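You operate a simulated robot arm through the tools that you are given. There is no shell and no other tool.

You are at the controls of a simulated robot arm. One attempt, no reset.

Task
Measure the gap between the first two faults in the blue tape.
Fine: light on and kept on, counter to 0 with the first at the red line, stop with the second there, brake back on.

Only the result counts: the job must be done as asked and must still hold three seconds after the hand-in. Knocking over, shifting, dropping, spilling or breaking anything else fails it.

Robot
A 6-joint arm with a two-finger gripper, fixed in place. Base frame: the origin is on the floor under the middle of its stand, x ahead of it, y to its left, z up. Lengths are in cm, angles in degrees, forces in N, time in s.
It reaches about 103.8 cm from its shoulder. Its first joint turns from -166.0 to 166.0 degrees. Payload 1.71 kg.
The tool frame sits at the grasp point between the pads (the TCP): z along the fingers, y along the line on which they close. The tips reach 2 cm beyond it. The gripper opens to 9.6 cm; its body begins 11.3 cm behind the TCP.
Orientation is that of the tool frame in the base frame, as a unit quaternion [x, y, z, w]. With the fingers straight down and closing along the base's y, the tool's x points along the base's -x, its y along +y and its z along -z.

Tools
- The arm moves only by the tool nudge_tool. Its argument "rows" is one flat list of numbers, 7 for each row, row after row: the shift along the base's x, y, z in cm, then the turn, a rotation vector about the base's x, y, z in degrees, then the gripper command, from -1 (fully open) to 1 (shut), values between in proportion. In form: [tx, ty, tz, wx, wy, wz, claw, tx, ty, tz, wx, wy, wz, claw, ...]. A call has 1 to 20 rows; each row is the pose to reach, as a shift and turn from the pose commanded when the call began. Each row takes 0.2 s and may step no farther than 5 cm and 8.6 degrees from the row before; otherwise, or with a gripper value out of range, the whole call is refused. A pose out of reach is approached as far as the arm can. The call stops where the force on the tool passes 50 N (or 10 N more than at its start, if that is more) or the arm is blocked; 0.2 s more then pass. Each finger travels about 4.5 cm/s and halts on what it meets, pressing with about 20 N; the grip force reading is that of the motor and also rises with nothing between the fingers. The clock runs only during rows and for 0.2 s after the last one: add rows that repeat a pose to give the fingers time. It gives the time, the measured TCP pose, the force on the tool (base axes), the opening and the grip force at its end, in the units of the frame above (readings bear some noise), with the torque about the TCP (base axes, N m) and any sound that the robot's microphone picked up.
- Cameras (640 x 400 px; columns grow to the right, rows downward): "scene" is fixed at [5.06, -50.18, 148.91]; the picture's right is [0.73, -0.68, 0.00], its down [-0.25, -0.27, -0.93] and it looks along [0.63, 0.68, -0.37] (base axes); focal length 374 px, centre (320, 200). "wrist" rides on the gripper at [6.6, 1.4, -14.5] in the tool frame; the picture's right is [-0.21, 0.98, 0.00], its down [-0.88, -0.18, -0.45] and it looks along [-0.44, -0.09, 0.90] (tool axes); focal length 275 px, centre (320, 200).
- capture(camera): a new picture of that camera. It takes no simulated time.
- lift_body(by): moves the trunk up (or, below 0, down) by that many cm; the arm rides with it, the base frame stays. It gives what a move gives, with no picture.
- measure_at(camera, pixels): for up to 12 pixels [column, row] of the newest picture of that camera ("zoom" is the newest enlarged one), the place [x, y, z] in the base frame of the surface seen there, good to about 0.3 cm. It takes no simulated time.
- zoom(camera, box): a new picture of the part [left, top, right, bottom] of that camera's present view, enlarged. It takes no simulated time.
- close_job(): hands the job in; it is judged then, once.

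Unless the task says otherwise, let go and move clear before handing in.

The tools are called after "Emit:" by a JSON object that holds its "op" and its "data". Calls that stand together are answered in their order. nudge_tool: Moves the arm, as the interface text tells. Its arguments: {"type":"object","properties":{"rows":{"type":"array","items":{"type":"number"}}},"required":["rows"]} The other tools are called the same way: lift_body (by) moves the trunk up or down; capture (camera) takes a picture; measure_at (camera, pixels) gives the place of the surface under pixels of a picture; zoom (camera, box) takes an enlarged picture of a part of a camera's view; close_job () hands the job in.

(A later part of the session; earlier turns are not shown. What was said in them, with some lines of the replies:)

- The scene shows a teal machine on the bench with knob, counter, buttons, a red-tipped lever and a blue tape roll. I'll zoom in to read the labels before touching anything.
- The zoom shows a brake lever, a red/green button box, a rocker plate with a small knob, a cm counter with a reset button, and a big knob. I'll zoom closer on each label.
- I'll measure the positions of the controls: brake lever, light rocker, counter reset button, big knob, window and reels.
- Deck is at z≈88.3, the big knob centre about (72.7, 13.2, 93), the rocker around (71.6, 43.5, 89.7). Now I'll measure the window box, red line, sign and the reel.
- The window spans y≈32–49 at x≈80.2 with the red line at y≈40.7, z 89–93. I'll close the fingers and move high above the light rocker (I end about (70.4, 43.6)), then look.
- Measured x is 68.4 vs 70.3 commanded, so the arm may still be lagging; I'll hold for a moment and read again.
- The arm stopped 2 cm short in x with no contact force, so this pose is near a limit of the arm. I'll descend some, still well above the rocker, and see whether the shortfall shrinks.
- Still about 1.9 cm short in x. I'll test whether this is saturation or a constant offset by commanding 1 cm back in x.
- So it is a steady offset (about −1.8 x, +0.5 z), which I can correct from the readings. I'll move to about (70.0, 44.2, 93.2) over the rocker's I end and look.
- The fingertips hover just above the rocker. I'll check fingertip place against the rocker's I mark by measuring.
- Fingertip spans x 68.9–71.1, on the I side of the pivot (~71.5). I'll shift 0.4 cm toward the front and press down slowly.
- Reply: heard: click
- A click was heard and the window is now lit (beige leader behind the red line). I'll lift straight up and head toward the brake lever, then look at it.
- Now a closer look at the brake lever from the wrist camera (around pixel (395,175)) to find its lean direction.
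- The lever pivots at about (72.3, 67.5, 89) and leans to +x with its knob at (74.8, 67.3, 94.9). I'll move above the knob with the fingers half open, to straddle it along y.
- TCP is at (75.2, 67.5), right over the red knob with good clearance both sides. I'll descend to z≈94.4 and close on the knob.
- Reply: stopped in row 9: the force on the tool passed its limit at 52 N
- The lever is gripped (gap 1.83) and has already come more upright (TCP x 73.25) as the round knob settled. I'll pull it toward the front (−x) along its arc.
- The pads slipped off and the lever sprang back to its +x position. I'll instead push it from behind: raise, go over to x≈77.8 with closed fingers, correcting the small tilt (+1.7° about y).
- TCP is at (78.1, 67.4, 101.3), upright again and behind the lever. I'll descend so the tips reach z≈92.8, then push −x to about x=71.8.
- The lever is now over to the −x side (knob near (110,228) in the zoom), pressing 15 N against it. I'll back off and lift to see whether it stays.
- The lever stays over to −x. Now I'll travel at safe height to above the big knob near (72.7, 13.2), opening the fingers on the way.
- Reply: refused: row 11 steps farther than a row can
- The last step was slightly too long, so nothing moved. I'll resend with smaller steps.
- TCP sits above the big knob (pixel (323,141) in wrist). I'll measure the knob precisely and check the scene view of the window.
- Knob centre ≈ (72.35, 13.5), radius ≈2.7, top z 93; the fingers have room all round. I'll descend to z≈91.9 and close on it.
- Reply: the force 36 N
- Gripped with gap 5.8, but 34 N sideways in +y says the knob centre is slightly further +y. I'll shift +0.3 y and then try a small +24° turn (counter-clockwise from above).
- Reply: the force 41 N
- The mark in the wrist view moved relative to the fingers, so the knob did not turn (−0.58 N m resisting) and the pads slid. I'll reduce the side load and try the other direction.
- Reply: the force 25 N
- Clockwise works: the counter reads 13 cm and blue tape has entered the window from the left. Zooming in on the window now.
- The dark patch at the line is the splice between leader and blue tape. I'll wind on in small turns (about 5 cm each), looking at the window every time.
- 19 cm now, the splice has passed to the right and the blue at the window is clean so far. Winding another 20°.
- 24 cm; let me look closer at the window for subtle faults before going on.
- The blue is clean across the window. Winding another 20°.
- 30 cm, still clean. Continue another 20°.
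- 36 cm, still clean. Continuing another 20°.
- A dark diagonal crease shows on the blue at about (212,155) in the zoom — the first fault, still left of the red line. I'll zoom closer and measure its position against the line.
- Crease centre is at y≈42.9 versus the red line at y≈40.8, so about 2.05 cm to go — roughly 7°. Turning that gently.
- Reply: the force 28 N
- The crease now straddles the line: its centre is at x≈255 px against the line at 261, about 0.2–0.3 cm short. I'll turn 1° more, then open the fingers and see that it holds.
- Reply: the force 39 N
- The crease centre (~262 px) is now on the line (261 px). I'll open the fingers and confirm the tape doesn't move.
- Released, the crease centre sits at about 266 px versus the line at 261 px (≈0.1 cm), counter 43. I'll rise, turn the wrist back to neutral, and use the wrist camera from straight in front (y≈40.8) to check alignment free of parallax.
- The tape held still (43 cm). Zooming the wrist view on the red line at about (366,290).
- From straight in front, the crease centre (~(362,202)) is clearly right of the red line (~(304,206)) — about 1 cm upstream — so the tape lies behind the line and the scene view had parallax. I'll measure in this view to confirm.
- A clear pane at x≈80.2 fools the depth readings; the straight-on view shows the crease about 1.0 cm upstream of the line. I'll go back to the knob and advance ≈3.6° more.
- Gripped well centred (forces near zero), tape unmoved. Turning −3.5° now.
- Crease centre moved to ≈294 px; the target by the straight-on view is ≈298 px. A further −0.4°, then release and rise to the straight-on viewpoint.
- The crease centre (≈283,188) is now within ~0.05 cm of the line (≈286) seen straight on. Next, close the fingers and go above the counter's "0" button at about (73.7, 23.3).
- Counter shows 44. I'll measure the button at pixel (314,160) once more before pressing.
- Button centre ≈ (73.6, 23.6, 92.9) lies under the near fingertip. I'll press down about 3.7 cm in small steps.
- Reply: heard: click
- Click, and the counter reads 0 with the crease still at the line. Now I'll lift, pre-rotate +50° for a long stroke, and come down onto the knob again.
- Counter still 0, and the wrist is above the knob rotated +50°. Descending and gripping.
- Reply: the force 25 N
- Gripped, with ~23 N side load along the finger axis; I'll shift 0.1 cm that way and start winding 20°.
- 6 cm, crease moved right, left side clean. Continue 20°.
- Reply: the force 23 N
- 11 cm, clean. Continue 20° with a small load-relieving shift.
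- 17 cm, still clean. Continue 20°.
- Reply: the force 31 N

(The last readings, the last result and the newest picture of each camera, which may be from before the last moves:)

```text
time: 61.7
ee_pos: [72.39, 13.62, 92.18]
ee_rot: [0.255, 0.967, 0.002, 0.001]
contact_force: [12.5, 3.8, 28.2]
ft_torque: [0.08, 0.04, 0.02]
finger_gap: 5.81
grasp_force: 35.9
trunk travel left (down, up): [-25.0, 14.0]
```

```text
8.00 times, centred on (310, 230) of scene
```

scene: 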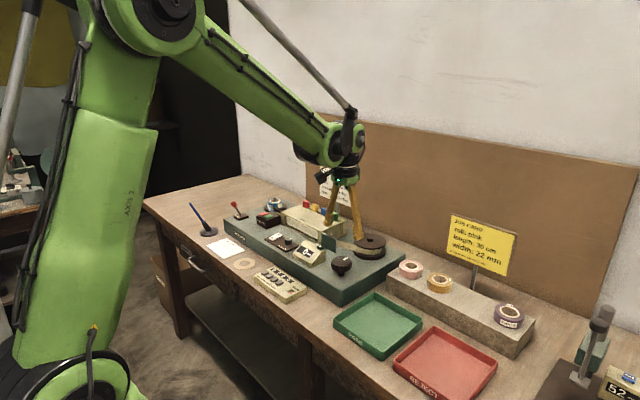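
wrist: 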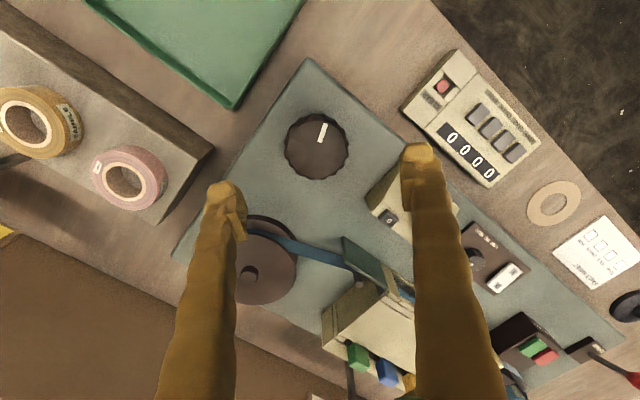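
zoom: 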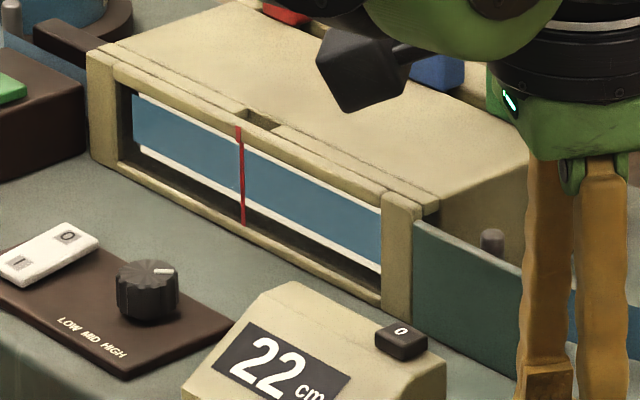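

22 cm; I'll take a finer look for subtle faults and continue 20° with a slight upward relief.

Emit:
{"op": "zoom", "data": {"camera": "scene", "box": [290, 212, 318, 234]}}

Emit:
{"op": "nudge_tool", "data": {"rows": [0, 0, 0.1, 0, 0, -5, 1, 0.05, 0, 0.15, 0, 0, -10, 1, 0.05, 0, 0.15, 0, 0, -15, 1, 0.05, 0, 0.15, 0, 0, -20, 1, 0.05, 0, 0.15, 0, 0, -20, 1]}}

Emit:
{"op": "zoom", "data": {"camera": "scene", "box": [285, 205, 335, 255]}}

```text
16.00 times, centred on (304, 223) of scene
```

zoom: 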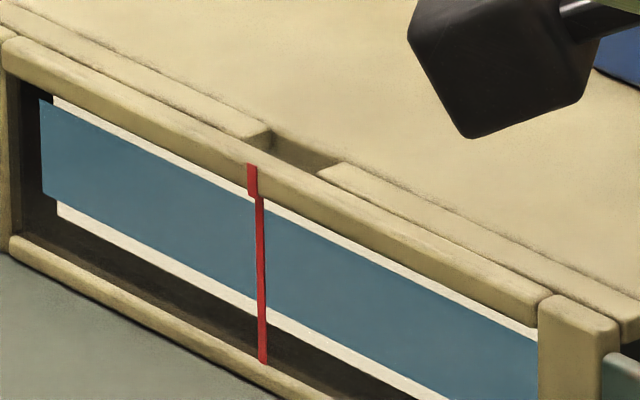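

```text
time: 62.9
ee_pos: [72.43, 13.59, 92.14]
ee_rot: [0.419, 0.908, 0.001, 0.0]
contact_force: [-8.6, 5.1, -16.7]
ft_torque: [0.1, 0.02, 0.0]
finger_gap: 5.8
grasp_force: 35.2
trunk travel left (down, up): [-25.0, 14.0]
```

```text
8.00 times, centred on (310, 230) of scene
```

zoom: 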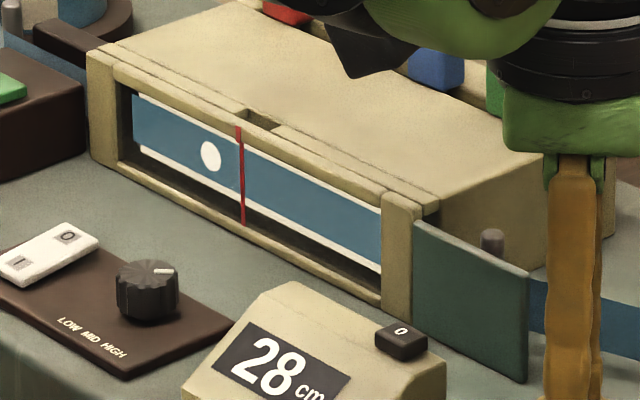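

A bright round hole — the second fault — shows at (211,156), left of the line. Zooming with the same frame as before, in which the aligned fault centre sat at ≈296 px.

Emit:
{"op": "zoom", "data": {"camera": "scene", "box": [290, 212, 318, 234]}}

```text
16.00 times, centred on (304, 223) of scene
```

zoom: 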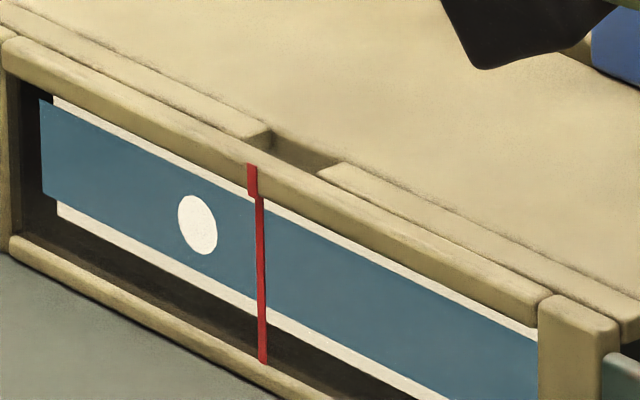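

Hole centre at ≈198 px; about 98 px ≈ 3.1 cm remain. I'll turn −10.5° and check.

Emit:
{"op": "nudge_tool", "data": {"rows": [0, 0, 0, 0, 0, -3, 1, 0, 0, 0, 0, 0, -6, 1, 0, 0, 0, 0, 0, -9, 1, 0, 0, 0, 0, 0, -10.5, 1, 0, 0, 0, 0, 0, -10.5, 1, 0, 0, 0, 0, 0, -10.5, 1]}}

Emit:
{"op": "zoom", "data": {"camera": "scene", "box": [290, 212, 318, 234]}}

```text
time: 64.3
ee_pos: [72.52, 13.67, 92.28]
ee_rot: [0.501, 0.865, 0.0, 0.0]
contact_force: [-10.9, 3.0, -18.8]
ft_torque: [0.01, -0.12, -0.02]
finger_gap: 5.77
grasp_force: 35.1
trunk travel left (down, up): [-25.0, 14.0]
```

```text
16.00 times, centred on (304, 223) of scene
```

zoom: 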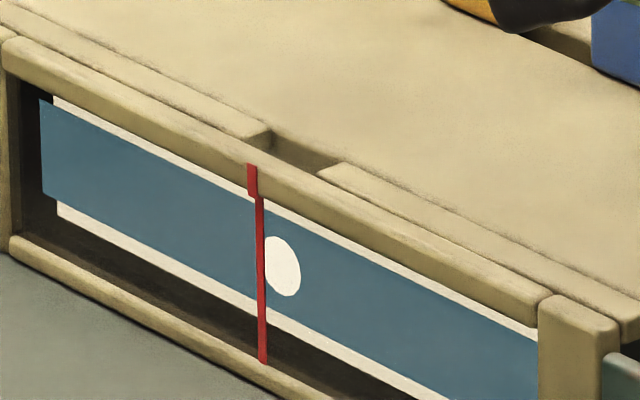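

Hole centre is at ≈280 px, target ≈296: about 0.5 cm. Turning −1.8° more.

Emit:
{"op": "nudge_tool", "data": {"rows": [0, 0, 0, 0, 0, -0.9, 1, 0, 0, 0, 0, 0, -1.8, 1, 0, 0, 0, 0, 0, -1.8, 1, 0, 0, 0, 0, 0, -1.8, 1]}}

Emit:
{"op": "zoom", "data": {"camera": "scene", "box": [290, 212, 318, 234]}}

Emit:
{"op": "zoom", "data": {"camera": "scene", "box": [285, 205, 335, 255]}}

```text
time: 65.3
ee_pos: [72.48, 13.58, 92.22]
ee_rot: [0.514, 0.858, 0.002, 0.002]
contact_force: [7.9, 11.8, 23.7]
ft_torque: [0.03, 0.15, 0.01]
finger_gap: 5.76
grasp_force: 35.3
trunk travel left (down, up): [-25.0, 14.0]
```

```text
16.00 times, centred on (304, 223) of scene
```

zoom: 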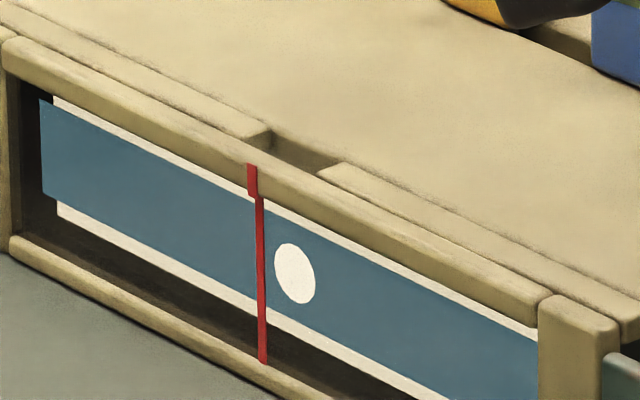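

```text
8.00 times, centred on (310, 230) of scene
```

zoom: 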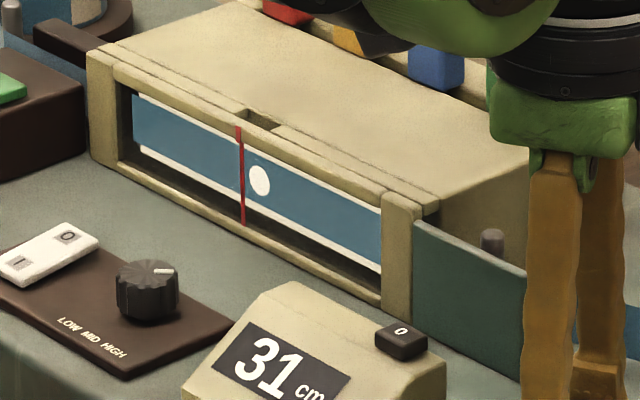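

Hole centre ≈294 px, counter 31. Releasing gently, rising and going to the straight-on viewpoint to verify.

Emit:
{"op": "nudge_tool", "data": {"rows": [0, 0, 0, 0, 0, 0, 0, 0, 0, 0, 0, 0, 0, -1, 0, 0, 0, 0, 0, 0, -1, 0, 0, 0, 0, 0, 0, -1, 0, 0, 3.5, 0, 0, 0, -1, 0, 0, 7, 0, 0, 0, -1, 0, 0, 10.3, 0, 0, 0, -1, -1.5, 3.2, 10.3, 0, 0, 7.7, -1, -3.1, 6.4, 10.3, 0, 0, 15.5, -1, -4.6, 9.6, 10.3, 0, 0, 23.2, -1, -6.2, 12.8, 10.3, 0, 0, 31, -1, -7.7, 16, 10.3, 0, 0, 38.7, -1, -9.3, 19.2, 10.3, 0, 0, 46.4, -1, -10.8, 22.4, 10.3, 0, 0, 54.2, -1, -12.4, 25.6, 10.3, 0, 0, 61.9, -1, -12.4, 25.6, 10.3, 0, 0, 61.9, -1, -12.4, 25.6, 10.3, 0, 0, 61.9, -1]}}

Emit:
{"op": "zoom", "data": {"camera": "wrist", "box": [325, 270, 410, 320]}}

Emit:
{"op": "zoom", "data": {"camera": "scene", "box": [285, 205, 335, 255]}}

```text
time: 68.9
ee_pos: [60.06, 39.09, 102.75]
ee_rot: [-0.001, 1.0, 0.002, 0.0]
contact_force: [-0.2, -0.8, 0.3]
ft_torque: [0.03, 0.0, 0.0]
finger_gap: 9.61
grasp_force: 0.1
trunk travel left (down, up): [-25.0, 14.0]
```

```text
7.53 times, centred on (368, 295) of wrist
```

zoom: 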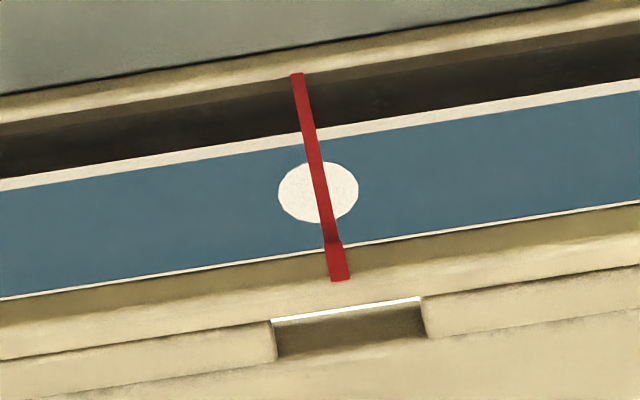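

```text
8.00 times, centred on (310, 230) of scene
```

zoom: 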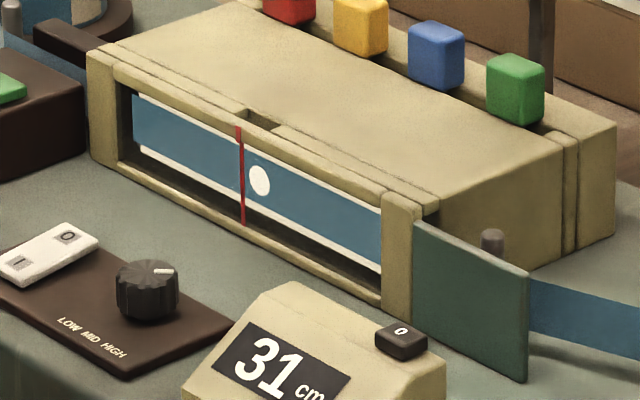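

The hole centre (318,192) is right on the red line from straight ahead and the counter reads 31 cm. Now for the brake: I'll check the lever's present position and the pen stand nearby.

Emit:
{"op": "zoom", "data": {"camera": "scene", "box": [180, 185, 280, 250]}}

Emit:
{"op": "measure_at", "data": {"camera": "zoom", "pixels": [[80, 130], [130, 215], [165, 262], [130, 295], [215, 295], [325, 108], [340, 125], [310, 115], [350, 175], [385, 200], [320, 215], [360, 230]]}}

```text
6.15 times, centred on (230, 218) of scene
```

zoom: 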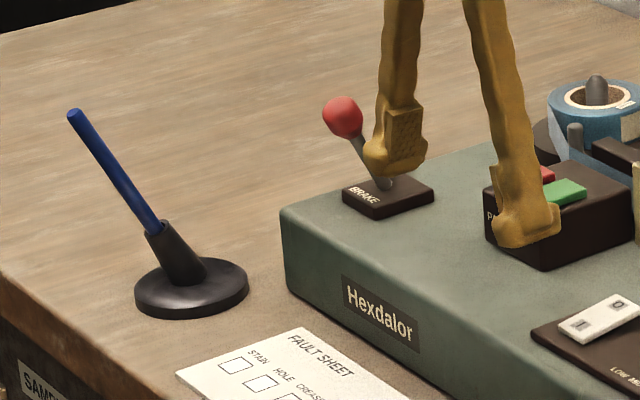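

```text
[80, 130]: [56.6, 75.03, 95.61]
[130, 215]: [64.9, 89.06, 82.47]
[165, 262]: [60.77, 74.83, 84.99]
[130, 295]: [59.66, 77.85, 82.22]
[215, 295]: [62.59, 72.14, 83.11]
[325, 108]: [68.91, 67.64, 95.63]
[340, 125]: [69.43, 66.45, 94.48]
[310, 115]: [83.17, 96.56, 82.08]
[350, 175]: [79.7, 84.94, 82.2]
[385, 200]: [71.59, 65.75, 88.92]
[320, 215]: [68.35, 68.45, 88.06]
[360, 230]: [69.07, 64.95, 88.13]
```

The lever knob is at about (69.7, 67.3, 95); the pen (top at (56.6, 75, 96)) is well clear. I'll go to (65.9, 67.4) high up with the fingers closed.

Emit:
{"op": "nudge_tool", "data": {"rows": [0.95, 4.72, 0, 0, 0, 0, 0, 1.9, 9.44, 0, 0, 0, 0, 1, 2.9, 14.16, 0, 0, 0, 0, 1, 3.9, 18.88, 0, 0, 0, 0, 1, 4.9, 23.6, 0, 0, 0, 0, 1, 5.85, 28.3, 0, 0, 0, 0, 1, 5.85, 28.3, 0, 0, 0, 0, 1, 5.85, 28.3, 0, 0, 0, 0, 1]}}

Emit:
{"op": "capture", "data": {"camera": "wrist"}}

Emit:
{"op": "zoom", "data": {"camera": "scene", "box": [180, 150, 300, 240]}}

```text
time: 70.7
ee_pos: [66.14, 67.52, 102.6]
ee_rot: [0.0, 1.0, 0.002, 0.0]
contact_force: [0.7, 0.3, -0.5]
ft_torque: [0.02, -0.03, -0.02]
finger_gap: 0.0
grasp_force: 20.1
trunk travel left (down, up): [-25.0, 14.0]
```

```text
taken
```

wrist: 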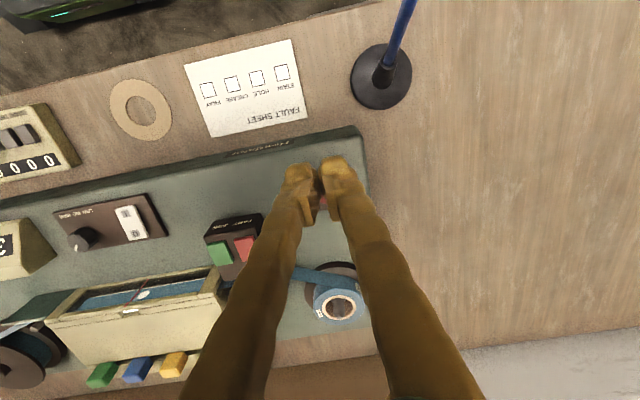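

```text
4.44 times, centred on (240, 195) of scene
```

zoom: 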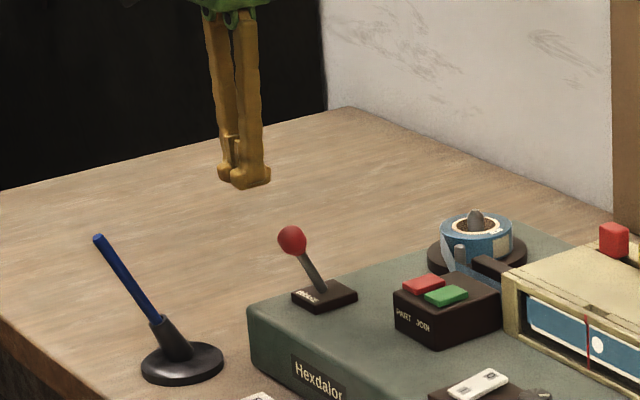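

In position in front of the lever. I'll descend with a slight −x offset, then push +x to about x=72.6, mirroring the release.

Emit:
{"op": "nudge_tool", "data": {"rows": [-0.3, -0.1, -2.6, 0, 0, 0, 1, -0.3, -0.1, -5.2, 0, 0, 0, 1, -0.3, -0.1, -7.8, 0, 0, 0, 1, 0.6, -0.1, -7.8, 0, 0, 0, 1, 1.5, -0.1, -7.8, 0, 0, 0, 1, 2.4, -0.1, -7.8, 0, 0, 0, 1, 3.2, -0.1, -7.8, 0, 0, 0, 1, 4, -0.1, -7.8, 0, 0, 0, 1, 4.8, -0.1, -7.8, 0, 0, 0, 1, 5.6, -0.1, -7.8, 0, 0, 0, 1, 6.2, -0.1, -7.8, 0, 0, 0, 1, 6.5, -0.1, -7.8, 0, 0, 0, 1, 6.5, -0.1, -7.8, 0, 0, 0, 1]}}

Emit:
{"op": "zoom", "data": {"camera": "scene", "box": [210, 160, 300, 230]}}

Emit:
{"op": "zoom", "data": {"camera": "scene", "box": [285, 205, 335, 255]}}

```text
time: 73.5
ee_pos: [72.42, 67.18, 94.77]
ee_rot: [0.0, 1.0, 0.002, 0.001]
contact_force: [-0.2, 0.7, 0.4]
ft_torque: [-0.01, -0.01, 0.01]
finger_gap: 0.0
grasp_force: 20.2
trunk travel left (down, up): [-25.0, 14.0]
```

```text
5.71 times, centred on (255, 195) of scene
```

zoom: 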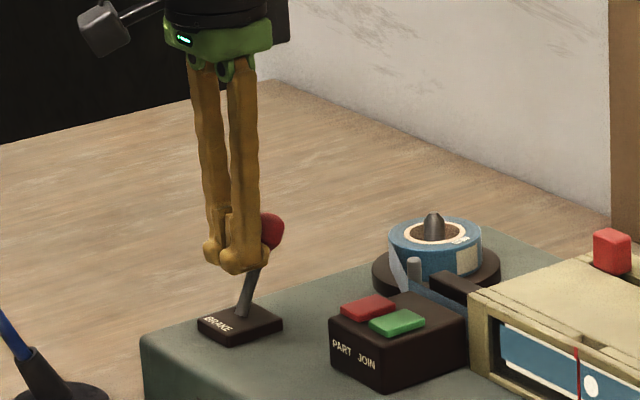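

```text
8.00 times, centred on (310, 230) of scene
```

zoom: 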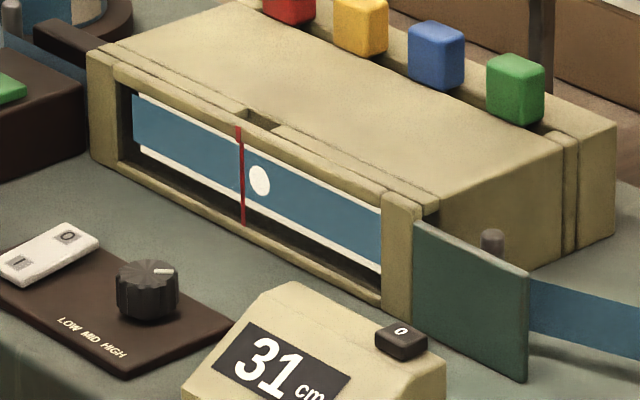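

The force is zero, so the lever has gone over centre and snapped to the +x side; the counter still reads 31. Backing off and lifting to compare with its starting position.

Emit:
{"op": "nudge_tool", "data": {"rows": [-1.5, 0, 0, 0, 0, 0, 1, -3, 0, 0, 0, 0, 0, 1, -4.5, 0, 2, 0, 0, 0, 1, -5.5, 0, 6, 0, 0, 0, 1, -6.5, 0, 10, 0, 0, 0, 1, -6.5, -2, 13, 0, 0, 0, 1, -6.5, -2, 13, 0, 0, 0, 1]}}

Emit:
{"op": "zoom", "data": {"camera": "scene", "box": [230, 190, 290, 228]}}

Emit:
{"op": "measure_at", "data": {"camera": "zoom", "pixels": [[168, 80], [168, 100], [145, 110], [192, 110], [150, 170], [130, 230], [122, 260]]}}

Emit:
{"op": "capture", "data": {"camera": "scene"}}

```text
time: 75.1
ee_pos: [66.0, 65.05, 107.86]
ee_rot: [0.0, 1.0, 0.002, 0.0]
contact_force: [0.1, -0.2, 0.0]
ft_torque: [0.02, 0.02, -0.02]
finger_gap: 0.0
grasp_force: 19.5
trunk travel left (down, up): [-25.0, 14.0]
```

```text
10.53 times, centred on (260, 209) of scene
```

zoom: 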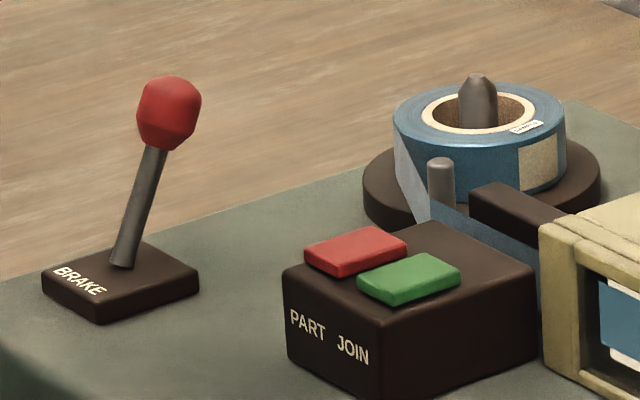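

```text
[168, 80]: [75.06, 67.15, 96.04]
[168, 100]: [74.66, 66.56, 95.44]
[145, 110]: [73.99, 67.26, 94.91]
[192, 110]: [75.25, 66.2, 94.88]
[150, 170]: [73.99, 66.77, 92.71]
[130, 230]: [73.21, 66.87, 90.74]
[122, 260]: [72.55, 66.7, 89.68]
```

```text
taken
```

scene: 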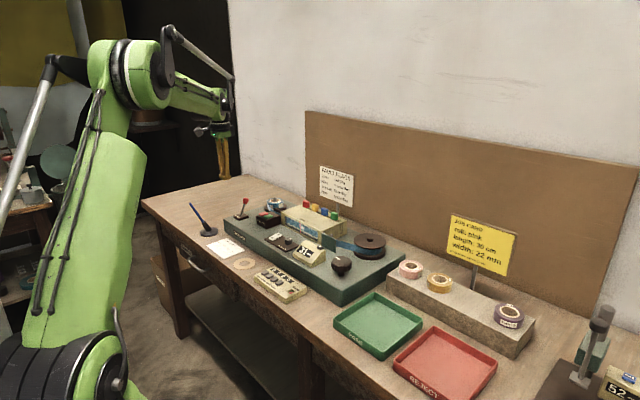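

The lever is back exactly where it started (knob (75, 67, 96)), so the brake is on. A last straight-on check of the line, light and counter.

Emit:
{"op": "nudge_tool", "data": {"rows": [-1, -4.3, 0, 0, 0, 0, 0, -2, -8.6, 0, 0, 0, 0, -1, -3, -12.9, 0, 0, 0, 0, -1, -4, -17.2, 0, 0, 0, 0, -1, -5, -21.5, 0, 0, 0, 0, -1, -6, -25.6, 0, 0, 0, 0, -1, -6, -25.6, -2.5, 0, 0, 0, -1, -6, -25.6, -5, 0, 0, 0, -1, -6, -25.6, -5, 0, 0, 0, -1, -6, -25.6, -5, 0, 0, 0, -1]}}

Emit:
{"op": "zoom", "data": {"camera": "wrist", "box": [325, 270, 410, 320]}}

Emit:
{"op": "zoom", "data": {"camera": "scene", "box": [225, 190, 365, 285]}}

```text
time: 77.3
ee_pos: [59.8, 39.6, 102.8]
ee_rot: [0.0, 1.0, 0.001, 0.0]
contact_force: [0.0, -0.4, -1.0]
ft_torque: [-0.03, 0.01, -0.01]
finger_gap: 9.62
grasp_force: 0.1
trunk travel left (down, up): [-25.0, 14.0]
```

```text
7.53 times, centred on (368, 295) of wrist
```

zoom: 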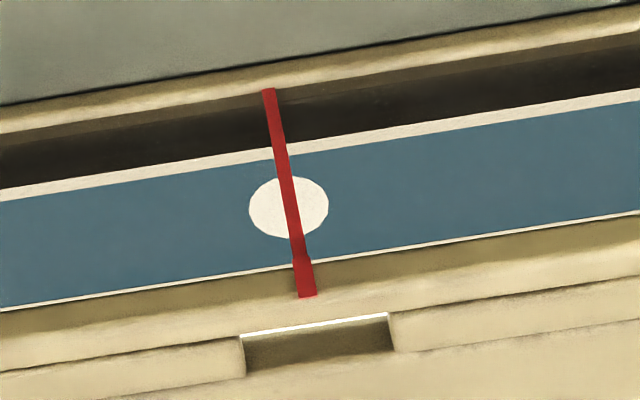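

```text
4.21 times, centred on (295, 238) of scene
```

zoom: 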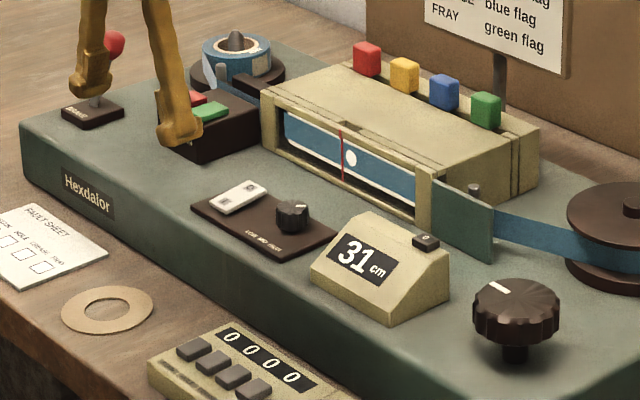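

Seen straight on, the hole centre (289,207) is on the red line (290). The light is on, the counter reads 31 cm, the brake lever is back on, and the gripper is open and clear. Handing in.

Emit:
{"op": "close_job", "data": {}}

```text
The job is handed in.
```

The gap between the first two faults in the blue tape is 31 cm on the counter. The first fault is a crease and the second is a hole.

- **Start:** I reset the counter to 0 with the crease centred on the red line, to within about 0.05 cm seen straight on.
- **End:** I stopped with the centre of the hole on the red line. It was still there after the brake went back on.
- **Light:** It has been on since the first step and was still on at hand-in.
- **Brake:** The lever is back where it started.

The scene camera sees the tape at an angle, which put the crease about 1 cm off the line. I corrected that with a straight-on view from the wrist camera before resetting the counter. I also checked overlapping views of the tape from its start to the hole and saw no other faults.

My first try at the brake lever slipped off and it sprang back, so I pushed it from behind instead. Nothing else was moved or knocked over, and the gripper was open and clear of the machine at hand-in.
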